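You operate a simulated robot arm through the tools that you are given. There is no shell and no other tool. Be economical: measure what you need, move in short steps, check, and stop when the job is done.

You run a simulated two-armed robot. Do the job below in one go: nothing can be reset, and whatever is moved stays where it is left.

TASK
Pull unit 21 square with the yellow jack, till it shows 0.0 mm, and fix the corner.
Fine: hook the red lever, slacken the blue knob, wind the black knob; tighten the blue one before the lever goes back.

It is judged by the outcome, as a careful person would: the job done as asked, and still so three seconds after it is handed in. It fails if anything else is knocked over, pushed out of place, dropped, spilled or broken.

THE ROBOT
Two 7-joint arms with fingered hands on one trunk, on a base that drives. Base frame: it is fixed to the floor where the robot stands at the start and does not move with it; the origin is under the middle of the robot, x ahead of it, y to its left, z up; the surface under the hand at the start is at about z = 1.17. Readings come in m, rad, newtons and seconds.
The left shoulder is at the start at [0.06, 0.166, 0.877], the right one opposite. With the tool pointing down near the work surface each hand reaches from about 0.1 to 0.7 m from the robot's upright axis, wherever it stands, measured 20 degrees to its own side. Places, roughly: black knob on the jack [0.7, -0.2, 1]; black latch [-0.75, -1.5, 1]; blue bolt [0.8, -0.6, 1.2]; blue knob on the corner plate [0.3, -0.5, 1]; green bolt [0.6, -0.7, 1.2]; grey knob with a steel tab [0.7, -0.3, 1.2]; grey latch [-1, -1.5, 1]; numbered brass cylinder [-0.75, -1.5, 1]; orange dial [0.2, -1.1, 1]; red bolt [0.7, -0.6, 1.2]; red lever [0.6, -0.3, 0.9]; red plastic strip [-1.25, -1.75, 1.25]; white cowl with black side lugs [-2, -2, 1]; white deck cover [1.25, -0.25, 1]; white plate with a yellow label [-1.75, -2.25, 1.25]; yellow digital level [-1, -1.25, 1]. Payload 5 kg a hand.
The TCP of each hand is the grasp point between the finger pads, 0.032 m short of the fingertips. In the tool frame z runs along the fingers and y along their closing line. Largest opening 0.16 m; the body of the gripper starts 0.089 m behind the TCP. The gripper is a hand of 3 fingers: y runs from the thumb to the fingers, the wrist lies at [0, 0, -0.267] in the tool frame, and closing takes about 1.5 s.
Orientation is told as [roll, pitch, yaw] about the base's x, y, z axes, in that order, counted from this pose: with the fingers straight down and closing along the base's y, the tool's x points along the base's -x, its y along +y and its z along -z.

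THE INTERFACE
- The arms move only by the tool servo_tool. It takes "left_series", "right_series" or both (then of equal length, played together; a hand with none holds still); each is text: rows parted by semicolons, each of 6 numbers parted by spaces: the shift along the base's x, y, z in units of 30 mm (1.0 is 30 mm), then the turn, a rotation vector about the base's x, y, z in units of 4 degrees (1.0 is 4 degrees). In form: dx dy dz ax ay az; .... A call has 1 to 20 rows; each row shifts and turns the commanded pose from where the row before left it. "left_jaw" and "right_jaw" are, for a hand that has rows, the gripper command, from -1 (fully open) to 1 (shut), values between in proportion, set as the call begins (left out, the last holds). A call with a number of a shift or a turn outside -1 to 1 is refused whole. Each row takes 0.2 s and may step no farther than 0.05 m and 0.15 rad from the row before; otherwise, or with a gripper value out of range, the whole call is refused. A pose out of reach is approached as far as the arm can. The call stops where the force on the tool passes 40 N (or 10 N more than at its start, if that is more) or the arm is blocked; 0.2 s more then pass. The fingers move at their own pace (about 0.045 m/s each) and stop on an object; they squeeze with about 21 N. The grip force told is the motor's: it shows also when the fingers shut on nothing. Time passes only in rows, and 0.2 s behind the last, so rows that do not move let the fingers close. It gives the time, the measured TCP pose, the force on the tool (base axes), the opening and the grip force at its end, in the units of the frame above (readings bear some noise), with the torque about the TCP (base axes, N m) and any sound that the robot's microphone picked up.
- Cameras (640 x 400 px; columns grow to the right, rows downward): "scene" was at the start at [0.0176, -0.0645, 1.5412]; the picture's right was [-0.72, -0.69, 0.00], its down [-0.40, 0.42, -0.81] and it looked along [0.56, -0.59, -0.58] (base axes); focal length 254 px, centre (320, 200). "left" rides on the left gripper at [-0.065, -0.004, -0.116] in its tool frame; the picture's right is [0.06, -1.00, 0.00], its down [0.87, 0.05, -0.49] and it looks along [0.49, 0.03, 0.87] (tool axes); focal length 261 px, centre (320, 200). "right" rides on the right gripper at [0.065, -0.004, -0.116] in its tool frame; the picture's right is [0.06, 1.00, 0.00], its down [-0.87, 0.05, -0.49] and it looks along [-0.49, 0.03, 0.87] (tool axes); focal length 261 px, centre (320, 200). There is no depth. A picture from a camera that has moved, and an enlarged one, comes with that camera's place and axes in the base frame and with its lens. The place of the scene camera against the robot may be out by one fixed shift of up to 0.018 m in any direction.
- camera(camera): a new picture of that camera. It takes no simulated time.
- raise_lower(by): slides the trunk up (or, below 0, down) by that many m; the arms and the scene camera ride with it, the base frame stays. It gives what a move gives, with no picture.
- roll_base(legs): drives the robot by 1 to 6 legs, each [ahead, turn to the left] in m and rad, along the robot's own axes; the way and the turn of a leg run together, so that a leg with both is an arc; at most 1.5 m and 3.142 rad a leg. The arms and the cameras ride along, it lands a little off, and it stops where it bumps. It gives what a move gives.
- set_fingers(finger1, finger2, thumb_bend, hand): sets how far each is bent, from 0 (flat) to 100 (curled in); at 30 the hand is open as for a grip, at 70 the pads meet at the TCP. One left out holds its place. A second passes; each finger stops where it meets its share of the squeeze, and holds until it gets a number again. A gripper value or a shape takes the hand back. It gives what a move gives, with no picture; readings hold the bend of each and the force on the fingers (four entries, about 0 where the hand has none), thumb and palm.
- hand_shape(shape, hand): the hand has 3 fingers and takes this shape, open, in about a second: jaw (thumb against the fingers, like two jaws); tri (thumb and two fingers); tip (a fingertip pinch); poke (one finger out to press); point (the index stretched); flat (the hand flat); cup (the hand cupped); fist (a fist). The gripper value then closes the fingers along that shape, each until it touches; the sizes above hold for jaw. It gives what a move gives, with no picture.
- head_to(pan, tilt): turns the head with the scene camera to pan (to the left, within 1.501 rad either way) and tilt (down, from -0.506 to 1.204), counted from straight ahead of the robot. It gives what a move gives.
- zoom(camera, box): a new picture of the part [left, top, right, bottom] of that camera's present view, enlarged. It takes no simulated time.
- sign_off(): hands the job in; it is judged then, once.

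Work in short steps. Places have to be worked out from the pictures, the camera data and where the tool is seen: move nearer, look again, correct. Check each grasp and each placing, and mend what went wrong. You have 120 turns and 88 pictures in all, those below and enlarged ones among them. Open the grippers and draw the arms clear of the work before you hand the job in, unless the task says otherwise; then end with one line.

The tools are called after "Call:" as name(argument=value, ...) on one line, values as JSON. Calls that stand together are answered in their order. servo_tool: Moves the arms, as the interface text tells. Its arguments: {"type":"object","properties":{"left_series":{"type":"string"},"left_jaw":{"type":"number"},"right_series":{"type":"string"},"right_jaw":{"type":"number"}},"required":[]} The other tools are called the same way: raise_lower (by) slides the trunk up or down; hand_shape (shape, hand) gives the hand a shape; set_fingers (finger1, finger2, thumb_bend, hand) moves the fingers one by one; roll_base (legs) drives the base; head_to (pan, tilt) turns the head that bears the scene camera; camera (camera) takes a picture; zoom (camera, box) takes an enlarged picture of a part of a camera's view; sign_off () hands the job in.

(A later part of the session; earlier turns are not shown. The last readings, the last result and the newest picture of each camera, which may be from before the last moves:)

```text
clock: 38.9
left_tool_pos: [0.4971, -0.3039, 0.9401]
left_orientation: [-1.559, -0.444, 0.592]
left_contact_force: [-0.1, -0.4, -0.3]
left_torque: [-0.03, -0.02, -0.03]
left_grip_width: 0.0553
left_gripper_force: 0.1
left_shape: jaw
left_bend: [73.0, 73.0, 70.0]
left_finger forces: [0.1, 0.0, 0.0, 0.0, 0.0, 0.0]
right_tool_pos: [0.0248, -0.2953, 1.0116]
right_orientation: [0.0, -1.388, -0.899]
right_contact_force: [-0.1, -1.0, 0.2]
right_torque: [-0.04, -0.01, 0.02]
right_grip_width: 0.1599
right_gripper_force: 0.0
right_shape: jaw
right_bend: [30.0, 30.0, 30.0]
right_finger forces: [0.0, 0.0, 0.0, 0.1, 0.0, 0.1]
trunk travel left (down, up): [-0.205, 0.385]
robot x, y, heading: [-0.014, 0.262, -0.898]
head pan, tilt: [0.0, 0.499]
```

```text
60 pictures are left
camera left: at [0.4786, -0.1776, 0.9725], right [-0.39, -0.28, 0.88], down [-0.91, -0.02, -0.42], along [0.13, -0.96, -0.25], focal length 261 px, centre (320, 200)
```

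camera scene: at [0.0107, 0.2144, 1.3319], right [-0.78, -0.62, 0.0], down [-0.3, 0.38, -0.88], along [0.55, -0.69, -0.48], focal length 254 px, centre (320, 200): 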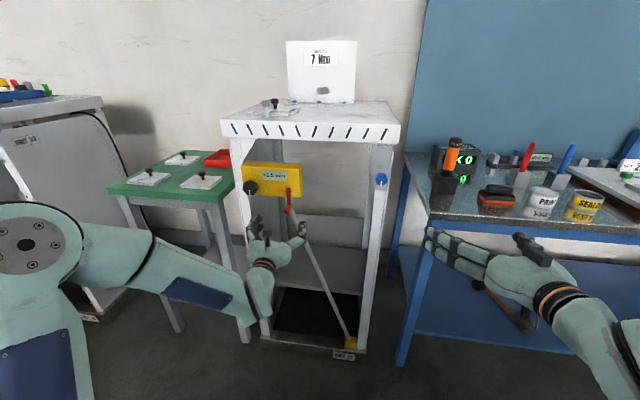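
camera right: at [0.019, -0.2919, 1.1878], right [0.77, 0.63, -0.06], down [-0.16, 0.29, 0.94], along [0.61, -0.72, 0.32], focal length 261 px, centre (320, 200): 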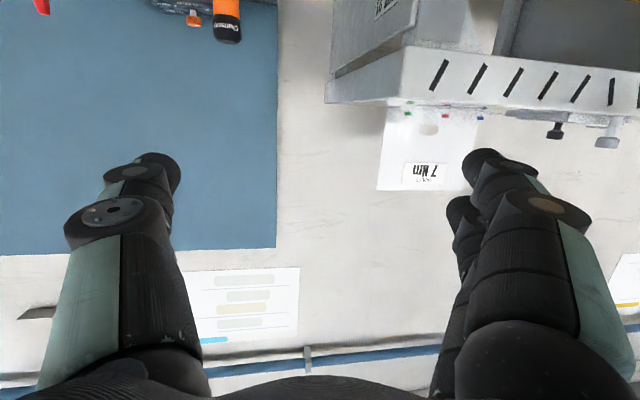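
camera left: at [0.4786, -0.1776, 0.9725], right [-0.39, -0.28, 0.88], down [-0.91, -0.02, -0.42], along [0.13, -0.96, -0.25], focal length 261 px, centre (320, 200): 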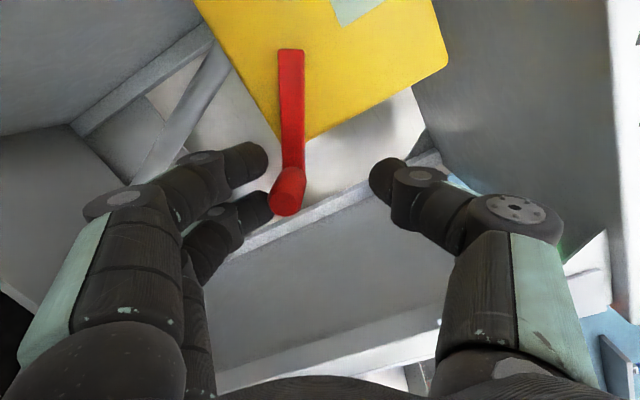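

The lever seems to stay by itself. I withdraw the left hand along the normal and check.

Call:
servo_tool(left_series="-0.56 0.83 0 0 0 0;-0.56 0.83 0 0 0 0;-0.56 0.83 0 0 0 0;-0.56 0.83 0 0 0 0;-0.56 0.83 0 0 0 0")

Call:
zoom(camera="scene", box=[220, 140, 412, 260])

```text
clock: 40.1
left_tool_pos: [0.4143, -0.177, 0.9405]
left_orientation: [-1.556, -0.441, 0.59]
left_contact_force: [-0.3, -0.5, 0.2]
left_torque: [0.01, -0.02, 0.01]
left_grip_width: 0.0558
left_gripper_force: 0.0
left_shape: jaw
left_bend: [73.0, 73.0, 70.0]
left_finger forces: [0.1, 0.0, 0.0, 0.0, 0.0, 0.0]
right_tool_pos: [0.0244, -0.2946, 1.0113]
right_orientation: [-0.001, -1.387, -0.897]
right_contact_force: [-0.2, 0.4, -0.6]
right_torque: [-0.03, 0.02, 0.04]
right_grip_width: 0.1598
right_gripper_force: 0.1
right_shape: jaw
right_bend: [30.0, 30.0, 30.0]
right_finger forces: [0.1, 0.0, 0.1, 0.0, 0.0, 0.1]
trunk travel left (down, up): [-0.205, 0.385]
robot x, y, heading: [-0.013, 0.2616, -0.9]
head pan, tilt: [0.0, 0.499]
```

```text
3.33 times, centred on (316, 200) of scene
camera zoom: at [0.0109, 0.2147, 1.3318], right [-0.78, -0.62, 0.0], down [-0.3, 0.37, -0.88], along [0.55, -0.69, -0.48], focal length 846 px, centre (333, 200)
```

zoom: 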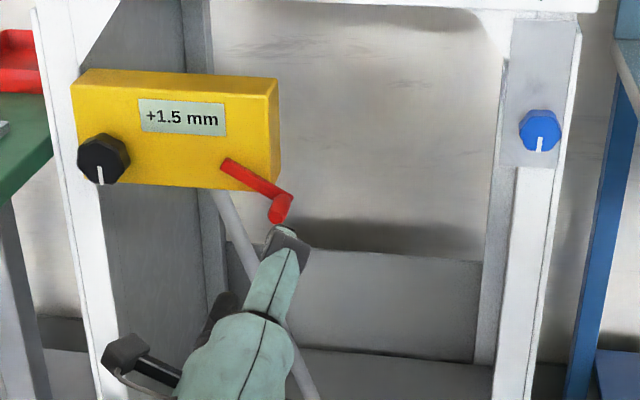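

The lever stays at its stop. Now I bring the right hand to a stand-off before the blue knob, level and square.

Call:
servo_tool(right_series="0.82 -0.41 0 -0.21 -0.157 -0.112;0.82 -0.41 0 -0.21 -0.157 -0.112;0.82 -0.41 0 -0.21 -0.157 -0.112;0.82 -0.41 0 -0.21 -0.157 -0.112;0.82 -0.41 0 -0.21 -0.157 -0.112;0.82 -0.41 0 -0.21 -0.157 -0.112;0.82 -0.41 0 -0.21 -0.157 -0.112;0.82 -0.41 0 -0.21 -0.157 -0.112;0.82 -0.41 0 -0.21 -0.157 -0.112;0.82 -0.41 0 -0.21 -0.157 -0.112", right_jaw=-0.2)

Call:
camera(camera="right")

Call:
camera(camera="scene")

```text
clock: 42.3
left_tool_pos: [0.4146, -0.1781, 0.9426]
left_orientation: [-1.557, -0.444, 0.589]
left_contact_force: [0.1, -0.1, -0.7]
left_torque: [-0.02, 0.0, 0.01]
left_grip_width: 0.0557
left_gripper_force: 0.0
left_shape: jaw
left_bend: [73.0, 73.0, 70.0]
left_finger forces: [0.0, 0.1, 0.0, 0.0, 0.0, 0.0]
right_tool_pos: [0.2716, -0.4182, 1.0119]
right_orientation: [1.553, -1.569, -2.53]
right_contact_force: [-0.1, 0.3, 0.2]
right_torque: [0.01, -0.02, -0.01]
right_grip_width: 0.0961
right_gripper_force: 0.1
right_shape: jaw
right_bend: [71.0, 71.0, 70.0]
right_finger forces: [0.0, 0.0, 0.1, 0.0, 0.0, 0.0]
trunk travel left (down, up): [-0.205, 0.385]
robot x, y, heading: [-0.0154, 0.2619, -0.897]
head pan, tilt: [0.0, 0.499]
```

```text
58 pictures are left
camera right: at [0.2041, -0.323, 0.9468], right [0.83, 0.56, -0.06], down [-0.23, 0.44, 0.87], along [0.51, -0.71, 0.49], focal length 261 px, centre (320, 200)
```

right: 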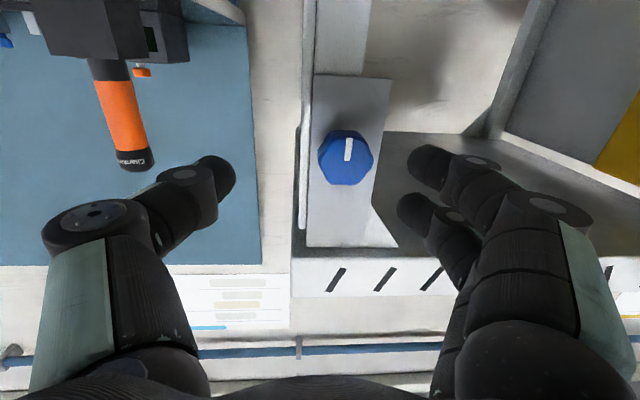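

```text
57 pictures are left
camera scene: at [0.0109, 0.2148, 1.3318], right [-0.78, -0.62, 0.0], down [-0.3, 0.37, -0.88], along [0.55, -0.69, -0.48], focal length 254 px, centre (320, 200)
```

scene: 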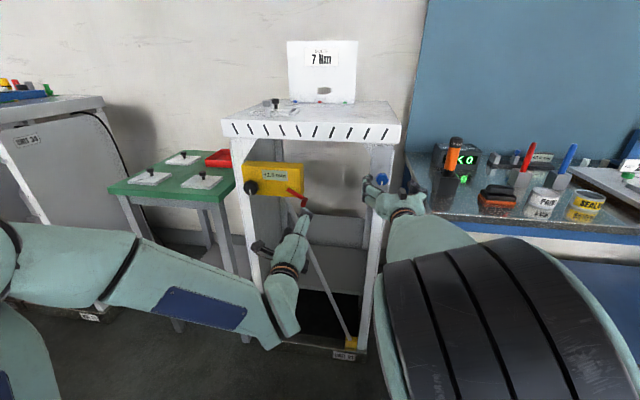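

The right camera shows the knob about 19 mm left of and 6 mm above the hand axis. I correct and advance 50 mm, then look again.

Call:
servo_tool(right_series="0.365 -0.257 0.05 0 0 0;0.365 -0.257 0.05 0 0 0;0.365 -0.257 0.05 0 0 0;0.365 -0.257 0.05 0 0 0")

Call:
camera(camera="right")

```text
clock: 43.3
left_tool_pos: [0.4139, -0.1791, 0.9415]
left_orientation: [-1.556, -0.442, 0.591]
left_contact_force: [0.0, -0.1, 0.2]
left_torque: [0.01, -0.01, 0.03]
left_grip_width: 0.0559
left_gripper_force: 0.0
left_shape: jaw
left_bend: [73.0, 73.0, 70.0]
left_finger forces: [0.0, 0.1, 0.0, 0.1, 0.1, 0.0]
right_tool_pos: [0.3163, -0.4485, 1.0187]
right_orientation: [1.441, -1.569, -2.42]
right_contact_force: [-0.4, -0.5, 0.8]
right_torque: [0.01, -0.01, 0.03]
right_grip_width: 0.0963
right_gripper_force: 0.0
right_shape: jaw
right_bend: [71.0, 71.0, 70.0]
right_finger forces: [0.1, 0.1, 0.1, 0.1, 0.0, 0.0]
trunk travel left (down, up): [-0.205, 0.385]
robot x, y, heading: [-0.0157, 0.264, -0.897]
head pan, tilt: [0.0, 0.499]
```

```text
56 pictures are left
camera right: at [0.2477, -0.3533, 0.9523], right [0.83, 0.56, -0.06], down [-0.23, 0.44, 0.87], along [0.51, -0.71, 0.49], focal length 261 px, centre (320, 200)
```

right: 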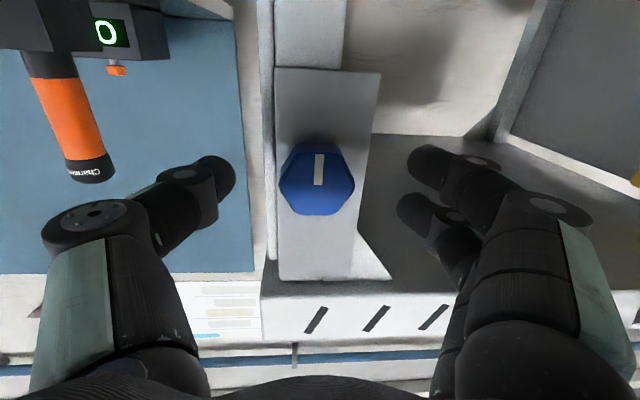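

The knob is centred laterally. The two views suggest its front is about level with the TCP and about 12 mm below it; I lower by 11 mm and check again.

Call:
servo_tool(right_series="0 0 -0.19 0 0 0;0 0 -0.19 0 0 0")

Call:
camera(camera="right")

Call:
zoom(camera="scene", box=[316, 140, 444, 220])

```text
clock: 43.9
left_tool_pos: [0.4135, -0.1779, 0.9417]
left_orientation: [-1.556, -0.44, 0.592]
left_contact_force: [-1.2, -0.7, -0.2]
left_torque: [0.0, 0.0, 0.03]
left_grip_width: 0.0559
left_gripper_force: 0.1
left_shape: jaw
left_bend: [73.0, 73.0, 70.0]
left_finger forces: [0.1, 0.1, 0.0, 0.0, 0.0, 0.1]
right_tool_pos: [0.3154, -0.4481, 1.0057]
right_orientation: [1.892, -1.569, -2.869]
right_contact_force: [0.1, 0.6, -0.4]
right_torque: [0.0, -0.02, -0.03]
right_grip_width: 0.0964
right_gripper_force: 0.0
right_shape: jaw
right_bend: [71.0, 71.0, 70.0]
right_finger forces: [0.0, 0.0, 0.0, 0.1, 0.1, 0.1]
trunk travel left (down, up): [-0.205, 0.385]
robot x, y, heading: [-0.0132, 0.2615, -0.903]
head pan, tilt: [0.0, 0.499]
```

```text
55 pictures are left
camera right: at [0.2473, -0.3537, 0.941], right [0.83, 0.56, -0.06], down [-0.23, 0.44, 0.87], along [0.51, -0.71, 0.49], focal length 261 px, centre (320, 200)
```

right: 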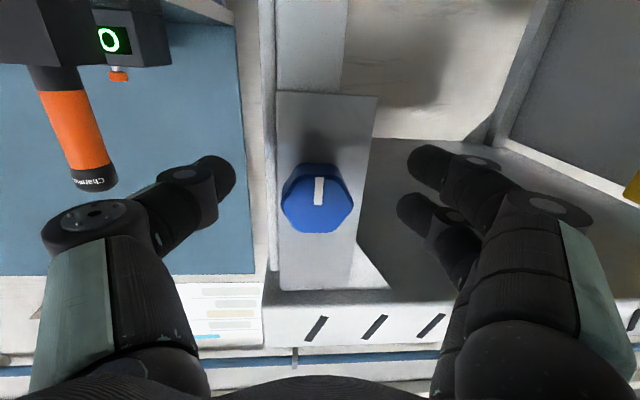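

```text
5.00 times, centred on (380, 180) of scene
camera zoom: at [0.0109, 0.2148, 1.3319], right [-0.78, -0.62, 0.0], down [-0.3, 0.37, -0.88], along [0.55, -0.69, -0.48], focal length 1268 px, centre (20, 300)
```

zoom: 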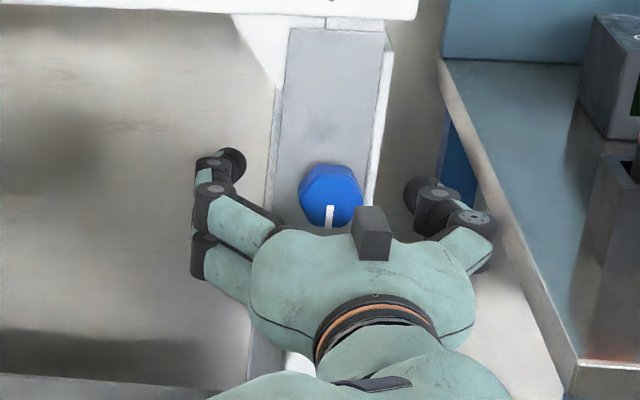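

The knob is centred and its front is level with the TCP; it is about 17 mm thick. I back off 18 mm so the tips don't foul the plate, and close.

Call:
servo_tool(right_series="-0.17 0.25 0 0 0 0;-0.17 0.25 0 0 0 0;0 0 0 0 0 0;0 0 0 0 0 0;0 0 0 0 0 0;0 0 0 0 0 0;0 0 0 0 0 0;0 0 0 0 0 0")

Call:
servo_tool(right_series="0 0 0 0 0 0;0 0 0 0 0 0;0 0 0 0 0 0;0 0 0 0 0 0;0 0 0 0 0 0;0 0 0 0 0 0;0 0 0 0 0 0", right_jaw=1)

Call:
camera(camera="right")

```text
clock: 45.7
left_tool_pos: [0.4146, -0.1781, 0.941]
left_orientation: [-1.556, -0.442, 0.591]
left_contact_force: [-0.4, 1.0, 0.1]
left_torque: [0.02, -0.02, 0.03]
left_grip_width: 0.0556
left_gripper_force: 0.2
left_shape: jaw
left_bend: [73.0, 73.0, 70.0]
left_finger forces: [0.0, 0.1, 0.0, 0.0, 0.1, 0.0]
right_tool_pos: [0.3033, -0.4328, 1.0065]
right_orientation: [1.674, -1.569, -2.652]
right_contact_force: [-0.6, -0.5, -0.7]
right_torque: [-0.01, -0.02, 0.03]
right_grip_width: 0.0967
right_gripper_force: 0.0
right_shape: jaw
right_bend: [71.0, 71.0, 70.0]
right_finger forces: [0.0, 0.0, 0.0, 0.1, 0.0, 0.1]
trunk travel left (down, up): [-0.205, 0.385]
robot x, y, heading: [-0.019, 0.2651, -0.898]
head pan, tilt: [0.0, 0.499]
```

```text
clock: 47.3
left_tool_pos: [0.4138, -0.1787, 0.9418]
left_orientation: [-1.558, -0.442, 0.592]
left_contact_force: [0.9, 0.1, -0.2]
left_torque: [-0.04, 0.01, -0.02]
left_grip_width: 0.0555
left_gripper_force: 0.2
left_shape: jaw
left_bend: [73.0, 73.0, 70.0]
left_finger forces: [0.0, 0.0, 0.0, 0.1, 0.1, 0.1]
right_tool_pos: [0.3041, -0.435, 1.0076]
right_orientation: [1.52, -1.57, -2.499]
right_contact_force: [0.4, -1.9, -2.0]
right_torque: [0.02, 0.01, -0.03]
right_grip_width: 0.027
right_gripper_force: 21.1
right_shape: jaw
right_bend: [72.0, 73.0, 70.0]
right_finger forces: [8.1, 9.5, 0.1, 0.1, 17.8, 0.0]
trunk travel left (down, up): [-0.205, 0.385]
robot x, y, heading: [-0.0159, 0.2662, -0.898]
head pan, tilt: [0.0, 0.499]
```

```text
53 pictures are left
camera right: at [0.2363, -0.3393, 0.941], right [0.83, 0.56, -0.06], down [-0.23, 0.44, 0.87], along [0.51, -0.71, 0.49], focal length 261 px, centre (320, 200)
```

right: 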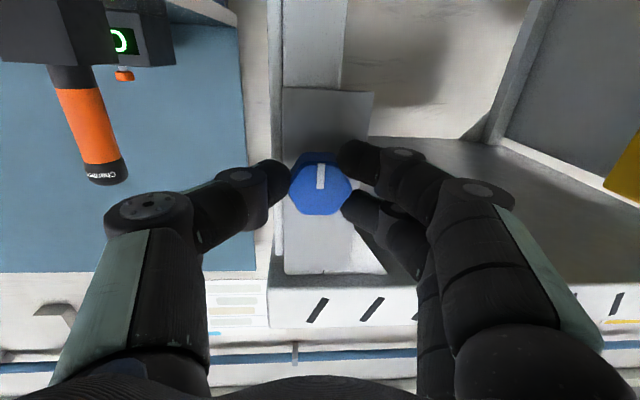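

A well-balanced three-finger grip on the blue knob. I turn it anticlockwise (slacken) by 24° and read the torque.

Call:
servo_tool(right_series="0 0 0 -0.56 0.83 0;0 0 0 -0.56 0.83 0;0 0 0 -0.56 0.83 0;0 0 0 -0.56 0.83 0;0 0 0 -0.56 0.83 0;0 0 0 -0.56 0.83 0")

Call:
camera(camera="right")

```text
clock: 48.7
left_tool_pos: [0.4132, -0.1786, 0.9409]
left_orientation: [-1.557, -0.444, 0.59]
left_contact_force: [0.0, 0.3, -0.5]
left_torque: [0.01, -0.01, 0.0]
left_grip_width: 0.0558
left_gripper_force: 0.1
left_shape: jaw
left_bend: [73.0, 73.0, 70.0]
left_finger forces: [0.0, 0.1, 0.0, 0.0, 0.1, 0.0]
right_tool_pos: [0.3041, -0.4348, 1.0067]
right_orientation: [-1.571, -1.153, 0.592]
right_contact_force: [-2.3, -3.2, 2.1]
right_torque: [0.01, -0.01, -0.09]
right_grip_width: 0.0266
right_gripper_force: 20.7
right_shape: jaw
right_bend: [72.0, 73.0, 70.0]
right_finger forces: [8.4, 9.6, 0.1, 0.1, 21.6, 0.1]
trunk travel left (down, up): [-0.205, 0.385]
robot x, y, heading: [-0.0143, 0.2641, -0.902]
head pan, tilt: [0.0, 0.499]
```

```text
52 pictures are left
camera right: at [0.2139, -0.3544, 0.948], right [0.74, 0.49, -0.46], down [0.06, 0.63, 0.77], along [0.67, -0.6, 0.44], focal length 261 px, centre (320, 200)
```

right: 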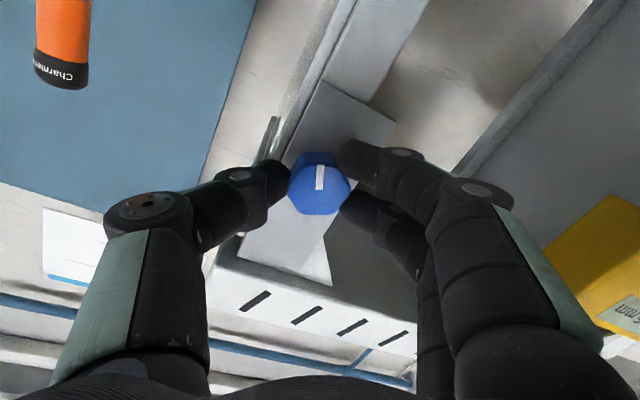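

The knob turns with the hand and with little torque. I continue 60° more.

Call:
servo_tool(right_series="0 0 0 -0.56 0.83 0;0 0 0 -0.56 0.83 0;0 0 0 -0.56 0.83 0;0 0 0 -0.56 0.83 0;0 0 0 -0.56 0.83 0;0 0 0 -0.56 0.83 0;0 0 0 -0.56 0.83 0;0 0 0 -0.56 0.83 0;0 0 0 -0.56 0.83 0;0 0 0 -0.56 0.83 0;0 0 0 -0.56 0.83 0;0 0 0 -0.56 0.83 0;0 0 0 -0.56 0.83 0;0 0 0 -0.56 0.83 0;0 0 0 -0.56 0.83 0")

Call:
camera(camera="scene")

```text
clock: 51.9
left_tool_pos: [0.4123, -0.18, 0.9413]
left_orientation: [-1.558, -0.443, 0.59]
left_contact_force: [0.0, 0.1, 0.0]
left_torque: [0.02, -0.02, 0.05]
left_grip_width: 0.0557
left_gripper_force: 0.0
left_shape: jaw
left_bend: [73.0, 73.0, 70.0]
left_finger forces: [0.0, 0.0, 0.0, 0.0, 0.0, 0.0]
right_tool_pos: [0.3019, -0.4348, 1.0062]
right_orientation: [-1.57, -0.105, 0.593]
right_contact_force: [-8.0, -20.4, 8.5]
right_torque: [0.08, -0.13, -0.45]
right_grip_width: 0.0256
right_gripper_force: 20.8
right_shape: jaw
right_bend: [72.0, 73.0, 70.0]
right_finger forces: [11.2, 5.9, 0.1, 0.1, 24.5, 0.0]
trunk travel left (down, up): [-0.205, 0.385]
robot x, y, heading: [-0.0142, 0.2647, -0.901]
head pan, tilt: [0.0, 0.499]
```

```text
51 pictures are left
camera scene: at [0.0098, 0.2133, 1.3319], right [-0.78, -0.62, 0.0], down [-0.3, 0.38, -0.88], along [0.55, -0.69, -0.48], focal length 254 px, centre (320, 200)
```

scene: 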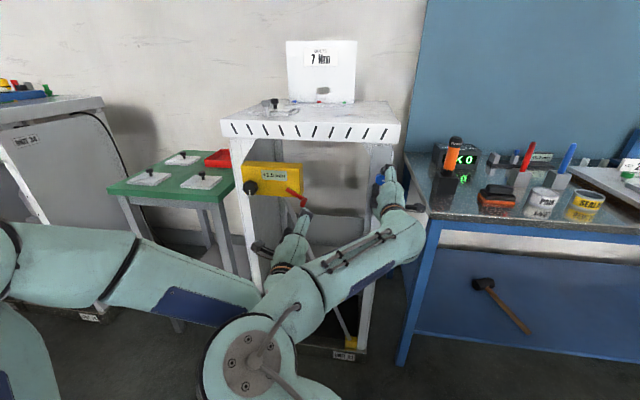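

About 84° turned. I open and back off to see the mark and the display.

Call:
servo_tool(right_series="0 0 0 0 0 0;0 0 0 0 0 0;0 0 0 0 0 0;0 0 0 0 0 0;-0.4 0.6 0 0 0 0;-0.4 0.6 0 0 0 0;-0.4 0.6 0 0 0 0", right_jaw=-0.2)

Call:
camera(camera="right")

Call:
zoom(camera="scene", box=[220, 140, 412, 260])

```text
clock: 53.5
left_tool_pos: [0.4136, -0.1778, 0.9422]
left_orientation: [-1.557, -0.442, 0.593]
left_contact_force: [0.3, 0.2, -0.5]
left_torque: [-0.03, 0.01, 0.0]
left_grip_width: 0.0556
left_gripper_force: 0.0
left_shape: jaw
left_bend: [73.0, 73.0, 70.0]
left_finger forces: [0.0, 0.0, 0.0, 0.1, 0.0, 0.1]
right_tool_pos: [0.2694, -0.378, 1.0058]
right_orientation: [-1.571, -0.104, 0.593]
right_contact_force: [-0.3, -0.3, 0.2]
right_torque: [-0.01, 0.01, 0.02]
right_grip_width: 0.0955
right_gripper_force: 0.1
right_shape: jaw
right_bend: [71.0, 71.0, 70.0]
right_finger forces: [0.0, 0.0, 0.0, 0.1, 0.1, 0.0]
trunk travel left (down, up): [-0.205, 0.385]
robot x, y, heading: [-0.012, 0.2642, -0.902]
head pan, tilt: [0.0, 0.499]
```

```text
50 pictures are left
camera right: at [0.1507, -0.3174, 1.0029], right [0.04, 0.02, -1.0], down [0.45, 0.89, 0.04], along [0.89, -0.45, 0.02], focal length 261 px, centre (320, 200)
```

right: 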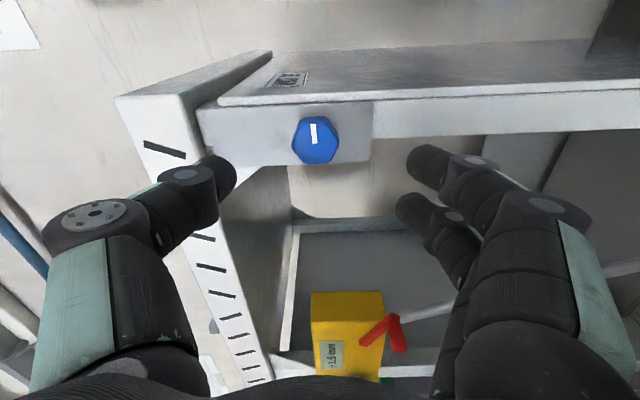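

```text
3.33 times, centred on (316, 200) of scene
camera zoom: at [0.0108, 0.2146, 1.3319], right [-0.78, -0.62, 0.0], down [-0.3, 0.37, -0.88], along [0.55, -0.69, -0.48], focal length 846 px, centre (333, 200)
```

zoom: 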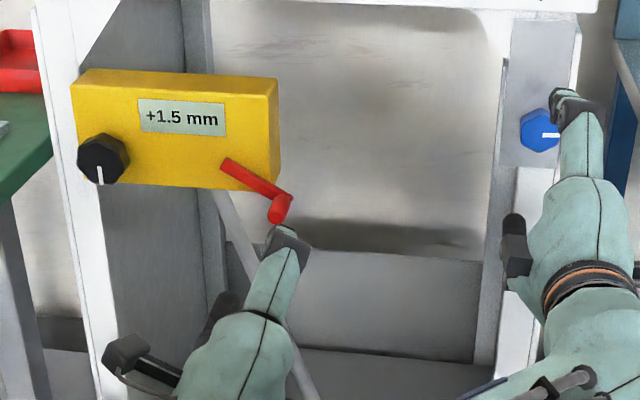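

The mark went from 6 to 3 o'clock, so the blue knob is slackened by a quarter turn. Next the left hand: roll it back, move it left and bring it before the black knob (about (0.667, -0.225, 0.964)).

Call:
servo_tool(left_series="0.51 0.343 0.05 0.56 -0.83 0;0.51 0.343 0.05 0.56 -0.83 0;0.51 0.343 0.05 0.56 -0.83 0;0.51 0.343 0.05 0.56 -0.83 0;0.51 0.343 0.05 0.56 -0.83 0;0.51 0.343 0.05 0.56 -0.83 0;0.51 0.343 0.05 0.56 -0.83 0;0.51 0.343 0.05 0.56 -0.83 0;0.51 0.343 0.05 0.56 -0.83 0;0.51 0.343 0.05 0.56 -0.83 0;0.2 -0.3 0.05 0.56 -0.83 0;0.2 -0.3 0.05 0.56 -0.83 0;0.2 -0.3 0.05 0.56 -0.83 0;0.2 -0.3 0.05 0.56 -0.83 0;0.2 -0.3 0.05 0.56 -0.83 0;0.2 -0.3 0 0.56 -0.83 0", left_jaw=-0.2)

Call:
camera(camera="left")

```text
clock: 56.9
left_tool_pos: [0.6024, -0.1313, 0.9626]
left_orientation: [-1.308, -1.564, 0.343]
left_contact_force: [0.2, -0.4, 0.1]
left_torque: [-0.02, 0.01, -0.03]
left_grip_width: 0.0954
left_gripper_force: 0.1
left_shape: jaw
left_bend: [71.0, 71.0, 70.0]
left_finger forces: [0.0, 0.0, 0.0, 0.1, 0.1, 0.1]
right_tool_pos: [0.2701, -0.3774, 1.0061]
right_orientation: [-1.571, -0.105, 0.594]
right_contact_force: [0.8, -0.3, 0.9]
right_torque: [0.01, 0.02, 0.01]
right_grip_width: 0.0956
right_gripper_force: 0.1
right_shape: jaw
right_bend: [71.0, 71.0, 70.0]
right_finger forces: [0.0, 0.0, 0.1, 0.0, 0.0, 0.1]
trunk travel left (down, up): [-0.205, 0.385]
robot x, y, heading: [-0.0143, 0.2659, -0.895]
head pan, tilt: [0.0, 0.499]
```

```text
48 pictures are left
camera left: at [0.5328, -0.0392, 1.0274], right [-0.82, -0.57, -0.05], down [-0.24, 0.43, -0.87], along [0.52, -0.7, -0.49], focal length 261 px, centre (320, 200)
```

left: 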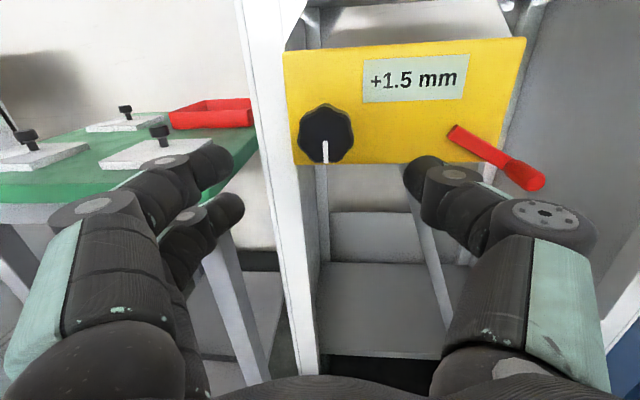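

The black knob is nearly on the hand axis. I advance 45 mm and look again to settle height and depth.

Call:
servo_tool(left_series="0.25 -0.43 0.06 0 0 0;0.25 -0.43 0.06 0 0 0;0.25 -0.43 0.06 0 0 0")

Call:
camera(camera="left")

```text
clock: 57.7
left_tool_pos: [0.6246, -0.1679, 0.967]
left_orientation: [-1.259, -1.561, 0.296]
left_contact_force: [0.0, 0.3, 0.0]
left_torque: [0.04, -0.02, -0.01]
left_grip_width: 0.0956
left_gripper_force: 0.0
left_shape: jaw
left_bend: [71.0, 71.0, 70.0]
left_finger forces: [0.0, 0.1, 0.0, 0.1, 0.1, 0.0]
right_tool_pos: [0.2689, -0.3778, 1.0057]
right_orientation: [-1.57, -0.106, 0.592]
right_contact_force: [-0.3, 0.6, -0.8]
right_torque: [-0.02, 0.0, -0.01]
right_grip_width: 0.0958
right_gripper_force: 0.1
right_shape: jaw
right_bend: [71.0, 71.0, 70.0]
right_finger forces: [0.1, 0.0, 0.0, 0.0, 0.1, 0.0]
trunk travel left (down, up): [-0.205, 0.385]
robot x, y, heading: [-0.0107, 0.2642, -0.895]
head pan, tilt: [0.0, 0.499]
```

```text
47 pictures are left
camera left: at [0.5552, -0.0765, 1.0316], right [-0.82, -0.57, -0.05], down [-0.24, 0.43, -0.87], along [0.52, -0.7, -0.49], focal length 261 px, centre (320, 200)
```

left: 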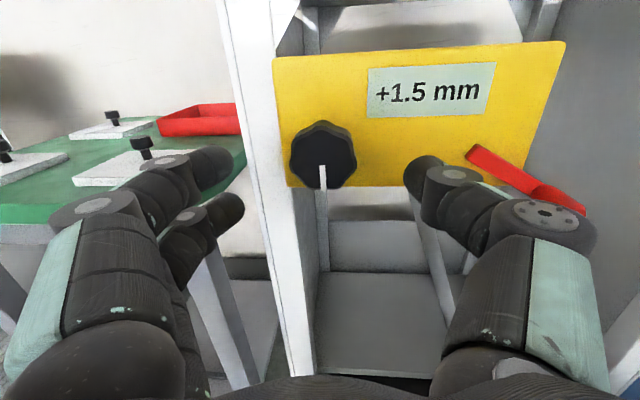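

Two views put the knob front 56 mm ahead and 3 mm above the TCP. I advance 40 mm, correct, and close on it.

Call:
servo_tool(left_series="0.23 -0.38 0.033 0 0 0;0.23 -0.38 0.033 0 0 0;0.23 -0.38 0.033 0 0 0")

Call:
servo_tool(left_series="0 0 0 0 0 0;0 0 0 0 0 0;0 0 0 0 0 0;0 0 0 0 0 0;0 0 0 0 0 0;0 0 0 0 0 0;0 0 0 0 0 0", left_jaw=1)

Call:
camera(camera="left")

```text
clock: 58.5
left_tool_pos: [0.6445, -0.2037, 0.9692]
left_orientation: [-1.268, -1.56, 0.301]
left_contact_force: [0.0, -0.1, 0.3]
left_torque: [-0.03, 0.01, -0.02]
left_grip_width: 0.0957
left_gripper_force: 0.0
left_shape: jaw
left_bend: [71.0, 71.0, 70.0]
left_finger forces: [0.0, 0.0, 0.0, 0.0, 0.0, 0.0]
right_tool_pos: [0.2691, -0.3785, 1.0044]
right_orientation: [-1.571, -0.105, 0.594]
right_contact_force: [0.5, -0.6, -0.7]
right_torque: [0.03, 0.0, 0.02]
right_grip_width: 0.0958
right_gripper_force: 0.1
right_shape: jaw
right_bend: [71.0, 71.0, 70.0]
right_finger forces: [0.1, 0.0, 0.1, 0.1, 0.1, 0.1]
trunk travel left (down, up): [-0.205, 0.385]
robot x, y, heading: [-0.0155, 0.2631, -0.896]
head pan, tilt: [0.0, 0.499]
```

```text
clock: 60.1
left_tool_pos: [0.6449, -0.2036, 0.969]
left_orientation: [-1.34, -1.561, 0.375]
left_contact_force: [2.1, -0.7, 2.5]
left_torque: [-0.04, -0.06, -0.03]
left_grip_width: 0.039
left_gripper_force: 20.9
left_shape: jaw
left_bend: [73.0, 73.0, 70.0]
left_finger forces: [8.3, 9.8, 0.0, 0.0, 17.9, 0.0]
right_tool_pos: [0.2704, -0.379, 1.0069]
right_orientation: [-1.57, -0.105, 0.594]
right_contact_force: [-0.7, -0.5, -0.1]
right_torque: [0.0, -0.03, -0.03]
right_grip_width: 0.0957
right_gripper_force: 0.0
right_shape: jaw
right_bend: [71.0, 71.0, 70.0]
right_finger forces: [0.0, 0.0, 0.1, 0.0, 0.0, 0.0]
trunk travel left (down, up): [-0.205, 0.385]
robot x, y, heading: [-0.0146, 0.2655, -0.896]
head pan, tilt: [0.0, 0.499]
```

```text
46 pictures are left
camera left: at [0.5748, -0.1125, 1.0347], right [-0.82, -0.57, -0.05], down [-0.24, 0.43, -0.87], along [0.52, -0.7, -0.49], focal length 261 px, centre (320, 200)
```

left: 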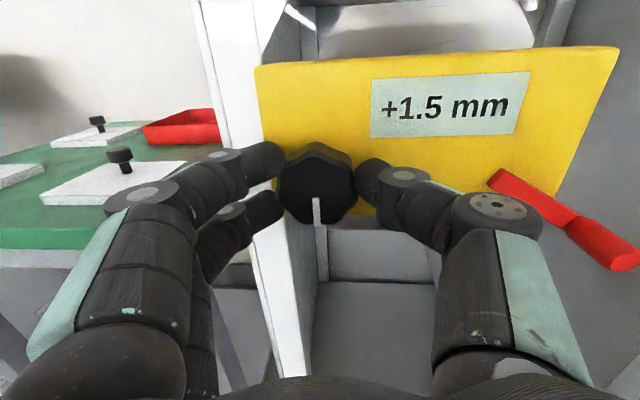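

The knob is well gripped and the display is in view. I test by winding clockwise 20°.

Call:
servo_tool(left_series="0 0 0 0.56 -0.83 0;0 0 0 0.56 -0.83 0;0 0 0 0.56 -0.83 0;0 0 0 0.56 -0.83 0;0 0 0 0.56 -0.83 0")

Call:
camera(camera="left")

```text
clock: 61.3
left_tool_pos: [0.6433, -0.2047, 0.9694]
left_orientation: [1.572, -1.231, -2.539]
left_contact_force: [-4.6, -5.0, -3.5]
left_torque: [0.02, 0.03, -0.23]
left_grip_width: 0.0385
left_gripper_force: 21.5
left_shape: jaw
left_bend: [73.0, 73.0, 70.0]
left_finger forces: [7.3, 9.3, 0.0, 0.0, 22.9, 0.0]
right_tool_pos: [0.2697, -0.379, 1.0055]
right_orientation: [-1.571, -0.104, 0.593]
right_contact_force: [0.4, -0.7, -2.0]
right_torque: [0.02, 0.02, -0.02]
right_grip_width: 0.0957
right_gripper_force: 0.1
right_shape: jaw
right_bend: [71.0, 71.0, 70.0]
right_finger forces: [0.0, 0.0, 0.0, 0.0, 0.0, 0.1]
trunk travel left (down, up): [-0.205, 0.385]
robot x, y, heading: [-0.011, 0.2632, -0.901]
head pan, tilt: [0.0, 0.499]
```

```text
45 pictures are left
camera left: at [0.5563, -0.1249, 1.0287], right [-0.76, -0.52, -0.39], down [0.0, 0.6, -0.8], along [0.65, -0.61, -0.45], focal length 261 px, centre (320, 200)
```

left: 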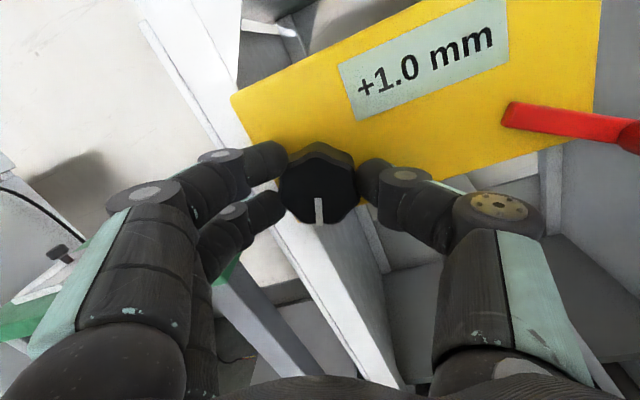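

20° changed it from +1.5 to +1.0, so I need about 40° more. I go 32° first.

Call:
servo_tool(left_series="0 0 0 0.56 -0.83 0;0 0 0 0.56 -0.83 0;0 0 0 0.56 -0.83 0;0 0 0 0.56 -0.83 0;0 0 0 0.56 -0.83 0;0 0 0 0.56 -0.83 0;0 0 0 0.56 -0.83 0;0 0 0 0.56 -0.83 0")

Call:
camera(camera="left")

```text
clock: 63.1
left_tool_pos: [0.6434, -0.2033, 0.9691]
left_orientation: [1.579, -0.67, -2.543]
left_contact_force: [-11.1, -2.2, -11.8]
left_torque: [0.24, 0.27, -0.39]
left_grip_width: 0.0389
left_gripper_force: 20.9
left_shape: jaw
left_bend: [74.0, 74.0, 70.0]
left_finger forces: [6.4, 7.1, 0.0, 0.0, 28.2, 0.0]
right_tool_pos: [0.269, -0.3782, 1.0062]
right_orientation: [-1.572, -0.104, 0.593]
right_contact_force: [0.2, 0.2, 0.3]
right_torque: [-0.02, 0.01, -0.02]
right_grip_width: 0.0957
right_gripper_force: 0.0
right_shape: jaw
right_bend: [71.0, 71.0, 70.0]
right_finger forces: [0.1, 0.0, 0.1, 0.1, 0.1, 0.0]
trunk travel left (down, up): [-0.205, 0.385]
robot x, y, heading: [-0.0138, 0.2644, -0.901]
head pan, tilt: [0.0, 0.499]
```

```text
44 pictures are left
camera left: at [0.5338, -0.1404, 1.0056], right [-0.47, -0.33, -0.82], down [0.31, 0.81, -0.5], along [0.83, -0.49, -0.28], focal length 261 px, centre (320, 200)
```

left: 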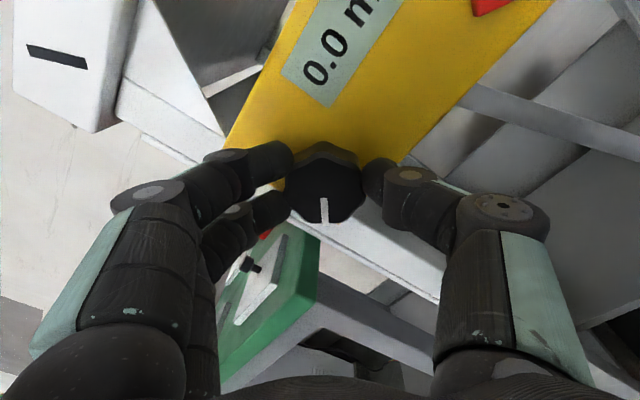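

It reads 0.0. I enlarge to be sure of sign and digits.

Call:
zoom(camera="scene", box=[230, 150, 326, 210])

```text
6.67 times, centred on (278, 180) of scene
camera zoom: at [0.0106, 0.2139, 1.3318], right [-0.78, -0.62, 0.0], down [-0.3, 0.37, -0.88], along [0.55, -0.69, -0.48], focal length 1691 px, centre (600, 333)
```

zoom: 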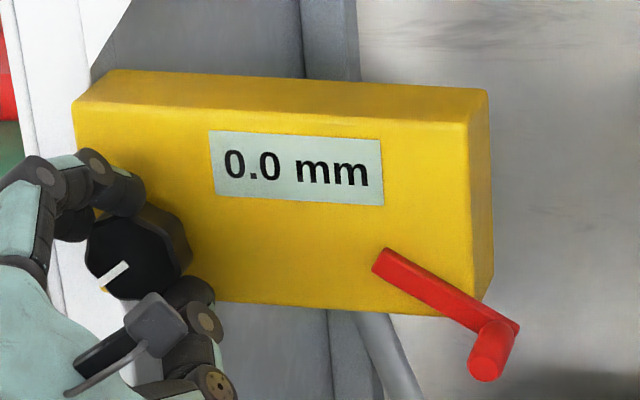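

0.0 mm exactly. The left hand keeps holding the black knob while the right one goes back onto the blue knob at its present roll.

Call:
servo_tool(right_series="0.38 -0.62 0 0 0 0;0.38 -0.62 0 0 0 0;0.38 -0.62 0 0 0 0;0 0 0 0 0 0")

Call:
servo_tool(right_series="0 0 0 0 0 0;0 0 0 0 0 0;0 0 0 0 0 0;0 0 0 0 0 0;0 0 0 0 0 0;0 0 0 0 0 0;0 0 0 0 0 0", right_jaw=1)

Call:
camera(camera="right")

```text
clock: 64.1
left_tool_pos: [0.6447, -0.2043, 0.9694]
left_orientation: [1.581, -0.673, -2.544]
left_contact_force: [-12.1, -0.7, -12.4]
left_torque: [0.31, 0.32, -0.46]
left_grip_width: 0.0389
left_gripper_force: 20.9
left_shape: jaw
left_bend: [74.0, 74.0, 70.0]
left_finger forces: [6.3, 6.9, 0.0, 0.0, 28.8, 0.0]
right_tool_pos: [0.301, -0.4337, 1.009]
right_orientation: [-1.57, -0.105, 0.594]
right_contact_force: [-1.0, 0.3, -0.7]
right_torque: [0.01, 0.0, 0.06]
right_grip_width: 0.0957
right_gripper_force: 0.0
right_shape: jaw
right_bend: [71.0, 71.0, 70.0]
right_finger forces: [0.0, 0.0, 0.0, 0.0, 0.0, 0.0]
trunk travel left (down, up): [-0.205, 0.385]
robot x, y, heading: [-0.0143, 0.262, -0.892]
head pan, tilt: [0.0, 0.499]
```

```text
clock: 65.7
left_tool_pos: [0.6453, -0.2041, 0.9689]
left_orientation: [1.58, -0.672, -2.544]
left_contact_force: [-12.7, 1.8, -13.2]
left_torque: [0.36, 0.34, -0.43]
left_grip_width: 0.0395
left_gripper_force: 20.5
left_shape: jaw
left_bend: [74.0, 74.0, 70.0]
left_finger forces: [6.4, 7.1, 0.1, 0.0, 29.0, 0.1]
right_tool_pos: [0.3011, -0.4352, 1.0088]
right_orientation: [-1.57, -0.105, 0.592]
right_contact_force: [1.6, -1.9, -1.2]
right_torque: [-0.01, 0.01, -0.03]
right_grip_width: 0.0269
right_gripper_force: 20.7
right_shape: jaw
right_bend: [72.0, 72.0, 70.0]
right_finger forces: [8.1, 8.9, 0.1, 0.0, 18.5, 0.0]
trunk travel left (down, up): [-0.205, 0.385]
robot x, y, heading: [-0.0167, 0.2631, -0.899]
head pan, tilt: [0.0, 0.499]
```

```text
42 pictures are left
camera right: at [0.1824, -0.3745, 1.0047], right [0.04, 0.02, -1.0], down [0.45, 0.89, 0.04], along [0.89, -0.45, 0.02], focal length 261 px, centre (320, 200)
```

right: 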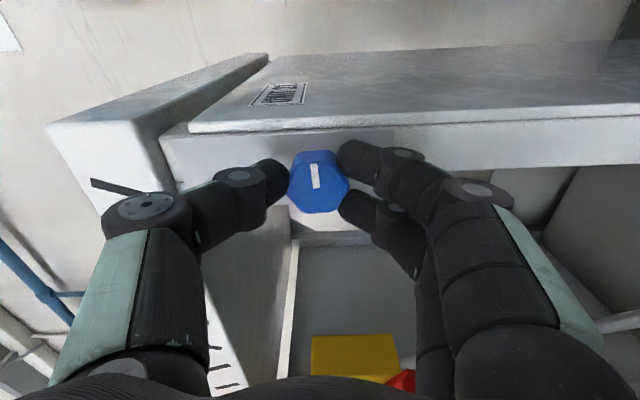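

Good grip again. I tighten clockwise 80°.

Call:
servo_tool(right_series="0 0 0 0.56 -0.83 0;0 0 0 0.56 -0.83 0;0 0 0 0.56 -0.83 0;0 0 0 0.56 -0.83 0;0 0 0 0.56 -0.83 0;0 0 0 0.56 -0.83 0;0 0 0 0.56 -0.83 0;0 0 0 0.56 -0.83 0;0 0 0 0.56 -0.83 0;0 0 0 0.56 -0.83 0;0 0 0 0.56 -0.83 0;0 0 0 0.56 -0.83 0;0 0 0 0.56 -0.83 0;0 0 0 0.56 -0.83 0;0 0 0 0.56 -0.83 0;0 0 0 0.56 -0.83 0;0 0 0 0.56 -0.83 0;0 0 0 0.56 -0.83 0;0 0 0 0.56 -0.83 0;0 0 0 0.56 -0.83 0")

Call:
zoom(camera="scene", box=[220, 140, 412, 260])

Call:
camera(camera="right")

```text
clock: 69.9
left_tool_pos: [0.6443, -0.2037, 0.9706]
left_orientation: [1.581, -0.673, -2.547]
left_contact_force: [-11.4, -8.0, -13.1]
left_torque: [0.3, 0.33, -0.52]
left_grip_width: 0.0392
left_gripper_force: 21.0
left_shape: jaw
left_bend: [74.0, 74.0, 70.0]
left_finger forces: [6.1, 6.0, 0.1, 0.0, 29.6, 0.0]
right_tool_pos: [0.3035, -0.4342, 1.0057]
right_orientation: [-1.584, -1.505, 0.606]
right_contact_force: [3.2, 9.1, 9.9]
right_torque: [-0.29, -0.14, 0.11]
right_grip_width: 0.0268
right_gripper_force: 21.0
right_shape: jaw
right_bend: [71.0, 72.0, 71.0]
right_finger forces: [10.4, 15.8, 0.0, 0.0, 17.7, 0.0]
trunk travel left (down, up): [-0.205, 0.385]
robot x, y, heading: [-0.0124, 0.2618, -0.903]
head pan, tilt: [0.0, 0.499]
```

```text
3.33 times, centred on (316, 200) of scene
camera zoom: at [0.0103, 0.2147, 1.3319], right [-0.78, -0.62, 0.0], down [-0.3, 0.37, -0.88], along [0.55, -0.69, -0.48], focal length 846 px, centre (333, 200)
```

zoom: 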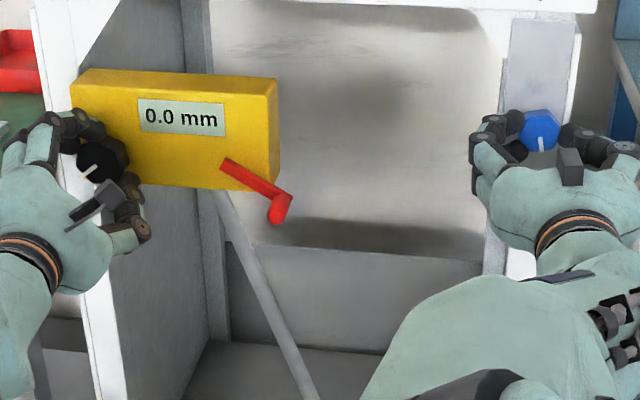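

```text
40 pictures are left
camera right: at [0.2313, -0.3426, 0.941], right [0.82, 0.56, -0.13], down [-0.18, 0.47, 0.86], along [0.54, -0.69, 0.49], focal length 261 px, centre (320, 200)
```

right: 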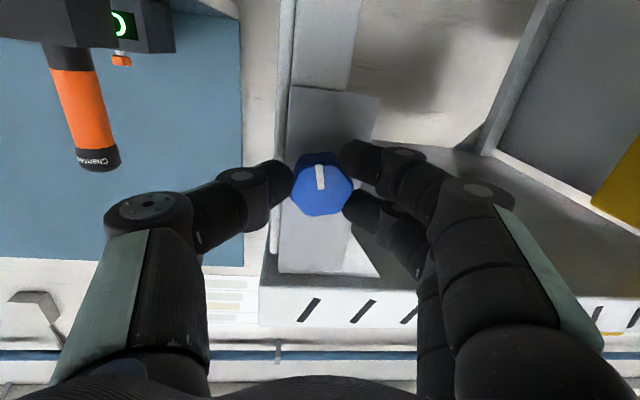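

The display still shows 0.0 and the mark is almost back at 6 o'clock. I go on tightening until it resists.

Call:
servo_tool(right_series="0 0 0 0.56 -0.83 0;0 0 0 0.56 -0.83 0;0 0 0 0.56 -0.83 0;0 0 0 0.56 -0.83 0;0 0 0 0.56 -0.83 0")

Call:
camera(camera="right")

```text
clock: 71.1
left_tool_pos: [0.6452, -0.204, 0.9707]
left_orientation: [1.582, -0.673, -2.546]
left_contact_force: [-15.4, -3.5, -9.6]
left_torque: [0.32, 0.3, -0.54]
left_grip_width: 0.039
left_gripper_force: 20.9
left_shape: jaw
left_bend: [74.0, 74.0, 70.0]
left_finger forces: [7.2, 6.2, 0.0, 0.0, 29.9, 0.1]
right_tool_pos: [0.3017, -0.4351, 1.0047]
right_orientation: [1.564, -1.29, -2.539]
right_contact_force: [10.7, 5.1, 3.1]
right_torque: [-0.38, 0.3, 0.23]
right_grip_width: 0.0265
right_gripper_force: 20.8
right_shape: jaw
right_bend: [71.0, 72.0, 71.0]
right_finger forces: [15.6, 13.6, 0.1, 0.1, 14.9, 0.0]
trunk travel left (down, up): [-0.205, 0.385]
robot x, y, heading: [-0.0169, 0.2625, -0.892]
head pan, tilt: [0.0, 0.499]
```

```text
39 pictures are left
camera right: at [0.2491, -0.3296, 0.9406], right [0.81, 0.55, 0.22], down [-0.43, 0.3, 0.85], along [0.4, -0.78, 0.48], focal length 261 px, centre (320, 200)
```

right: 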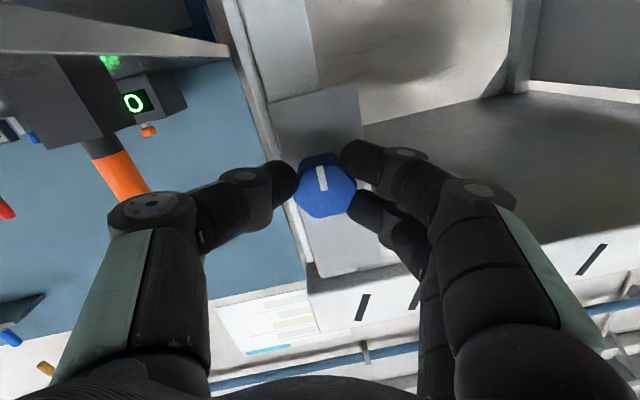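

Resistance is rising (about 0.46 N m). I turn a bit more to make it firmly tight.

Call:
servo_tool(right_series="0 0 0 0.56 -0.83 0;0 0 0 0.56 -0.83 0;0 0 0 0.56 -0.83 0;0 0 0 0.56 -0.83 0")

Call:
camera(camera="right")

Call:
zoom(camera="scene", box=[220, 140, 412, 260])

```text
clock: 72.1
left_tool_pos: [0.6448, -0.2038, 0.9704]
left_orientation: [1.581, -0.671, -2.547]
left_contact_force: [-19.5, -0.4, -6.5]
left_torque: [0.3, 0.28, -0.58]
left_grip_width: 0.0392
left_gripper_force: 21.4
left_shape: jaw
left_bend: [74.0, 74.0, 70.0]
left_finger forces: [9.0, 6.9, 0.1, 0.0, 30.1, 0.0]
right_tool_pos: [0.3039, -0.4331, 1.0031]
right_orientation: [1.559, -1.011, -2.537]
right_contact_force: [15.3, 12.9, -18.1]
right_torque: [-0.12, 0.73, 0.41]
right_grip_width: 0.0256
right_gripper_force: 21.2
right_shape: jaw
right_bend: [71.0, 72.0, 71.0]
right_finger forces: [24.5, 14.0, 0.0, 0.1, 13.9, 0.0]
trunk travel left (down, up): [-0.205, 0.385]
robot x, y, heading: [-0.0153, 0.2618, -0.898]
head pan, tilt: [0.0, 0.499]
```

```text
38 pictures are left
camera right: at [0.2653, -0.3194, 0.9455], right [0.73, 0.49, 0.48], down [-0.62, 0.17, 0.77], along [0.3, -0.85, 0.43], focal length 261 px, centre (320, 200)
```

right: 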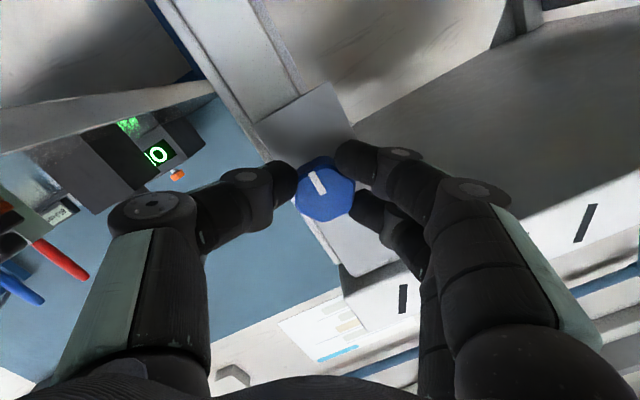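

```text
3.33 times, centred on (316, 200) of scene
camera zoom: at [0.0112, 0.2141, 1.3316], right [-0.78, -0.62, 0.0], down [-0.3, 0.37, -0.88], along [0.55, -0.69, -0.48], focal length 846 px, centre (333, 200)
```

zoom: 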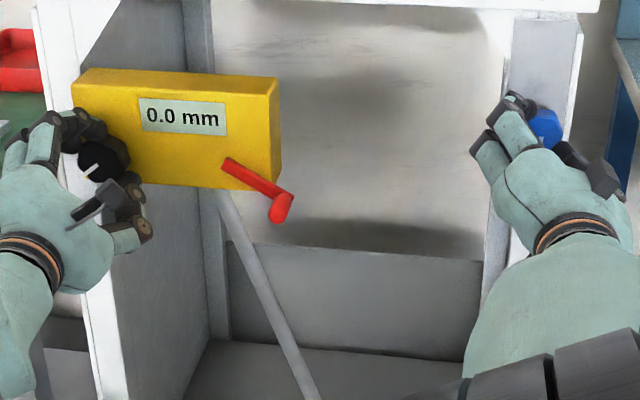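

The knob now slips in the fingers, with the mark back at about 6 o'clock: it is tight. I release and back off with the right hand.

Call:
servo_tool(right_series="0 0 0 0 0 0;0 0 0 0 0 0;0 0 0 0 0 0;0 0 0 0 0 0;-0.56 0.83 0 0 0 0;-0.56 0.83 0 0 0 0;-0.56 0.83 0 0 0 0;-0.56 0.83 0 0 0 0", right_jaw=-0.2)

Call:
camera(camera="right")

Call:
zoom(camera="scene", box=[220, 140, 412, 260])

```text
clock: 73.9
left_tool_pos: [0.6444, -0.2039, 0.9711]
left_orientation: [1.58, -0.673, -2.546]
left_contact_force: [-15.8, 1.0, -9.2]
left_torque: [0.29, 0.28, -0.5]
left_grip_width: 0.0392
left_gripper_force: 20.7
left_shape: jaw
left_bend: [74.0, 74.0, 70.0]
left_finger forces: [7.5, 7.2, 0.1, 0.0, 28.2, 0.1]
right_tool_pos: [0.236, -0.3319, 1.006]
right_orientation: [1.57, -1.009, -2.546]
right_contact_force: [0.7, -0.5, -0.4]
right_torque: [-0.02, -0.03, 0.02]
right_grip_width: 0.0955
right_gripper_force: 0.0
right_shape: jaw
right_bend: [71.0, 71.0, 70.0]
right_finger forces: [0.0, 0.0, 0.0, 0.0, 0.0, 0.0]
trunk travel left (down, up): [-0.205, 0.385]
robot x, y, heading: [-0.017, 0.2633, -0.893]
head pan, tilt: [0.0, 0.499]
```

```text
36 pictures are left
camera right: at [0.1973, -0.2183, 0.9478], right [0.73, 0.49, 0.48], down [-0.62, 0.17, 0.76], along [0.29, -0.85, 0.43], focal length 261 px, centre (320, 200)
```

right: 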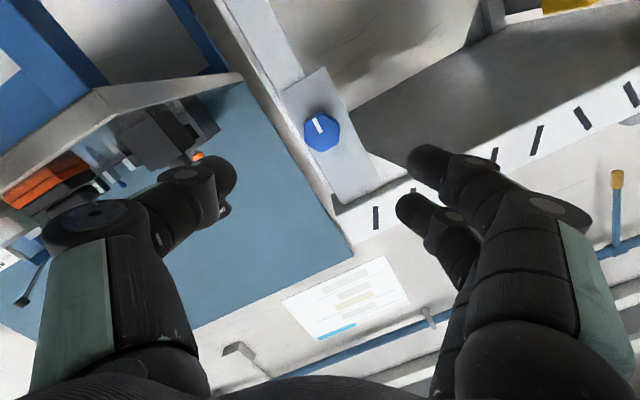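

```text
3.33 times, centred on (316, 200) of scene
camera zoom: at [0.01, 0.2134, 1.3318], right [-0.78, -0.62, 0.0], down [-0.3, 0.38, -0.88], along [0.55, -0.69, -0.48], focal length 846 px, centre (333, 200)
```

zoom: 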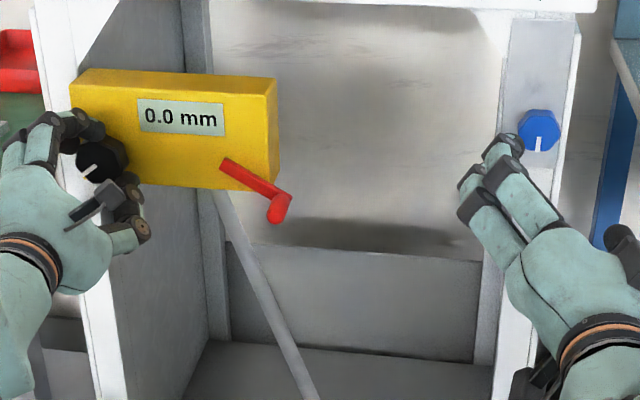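

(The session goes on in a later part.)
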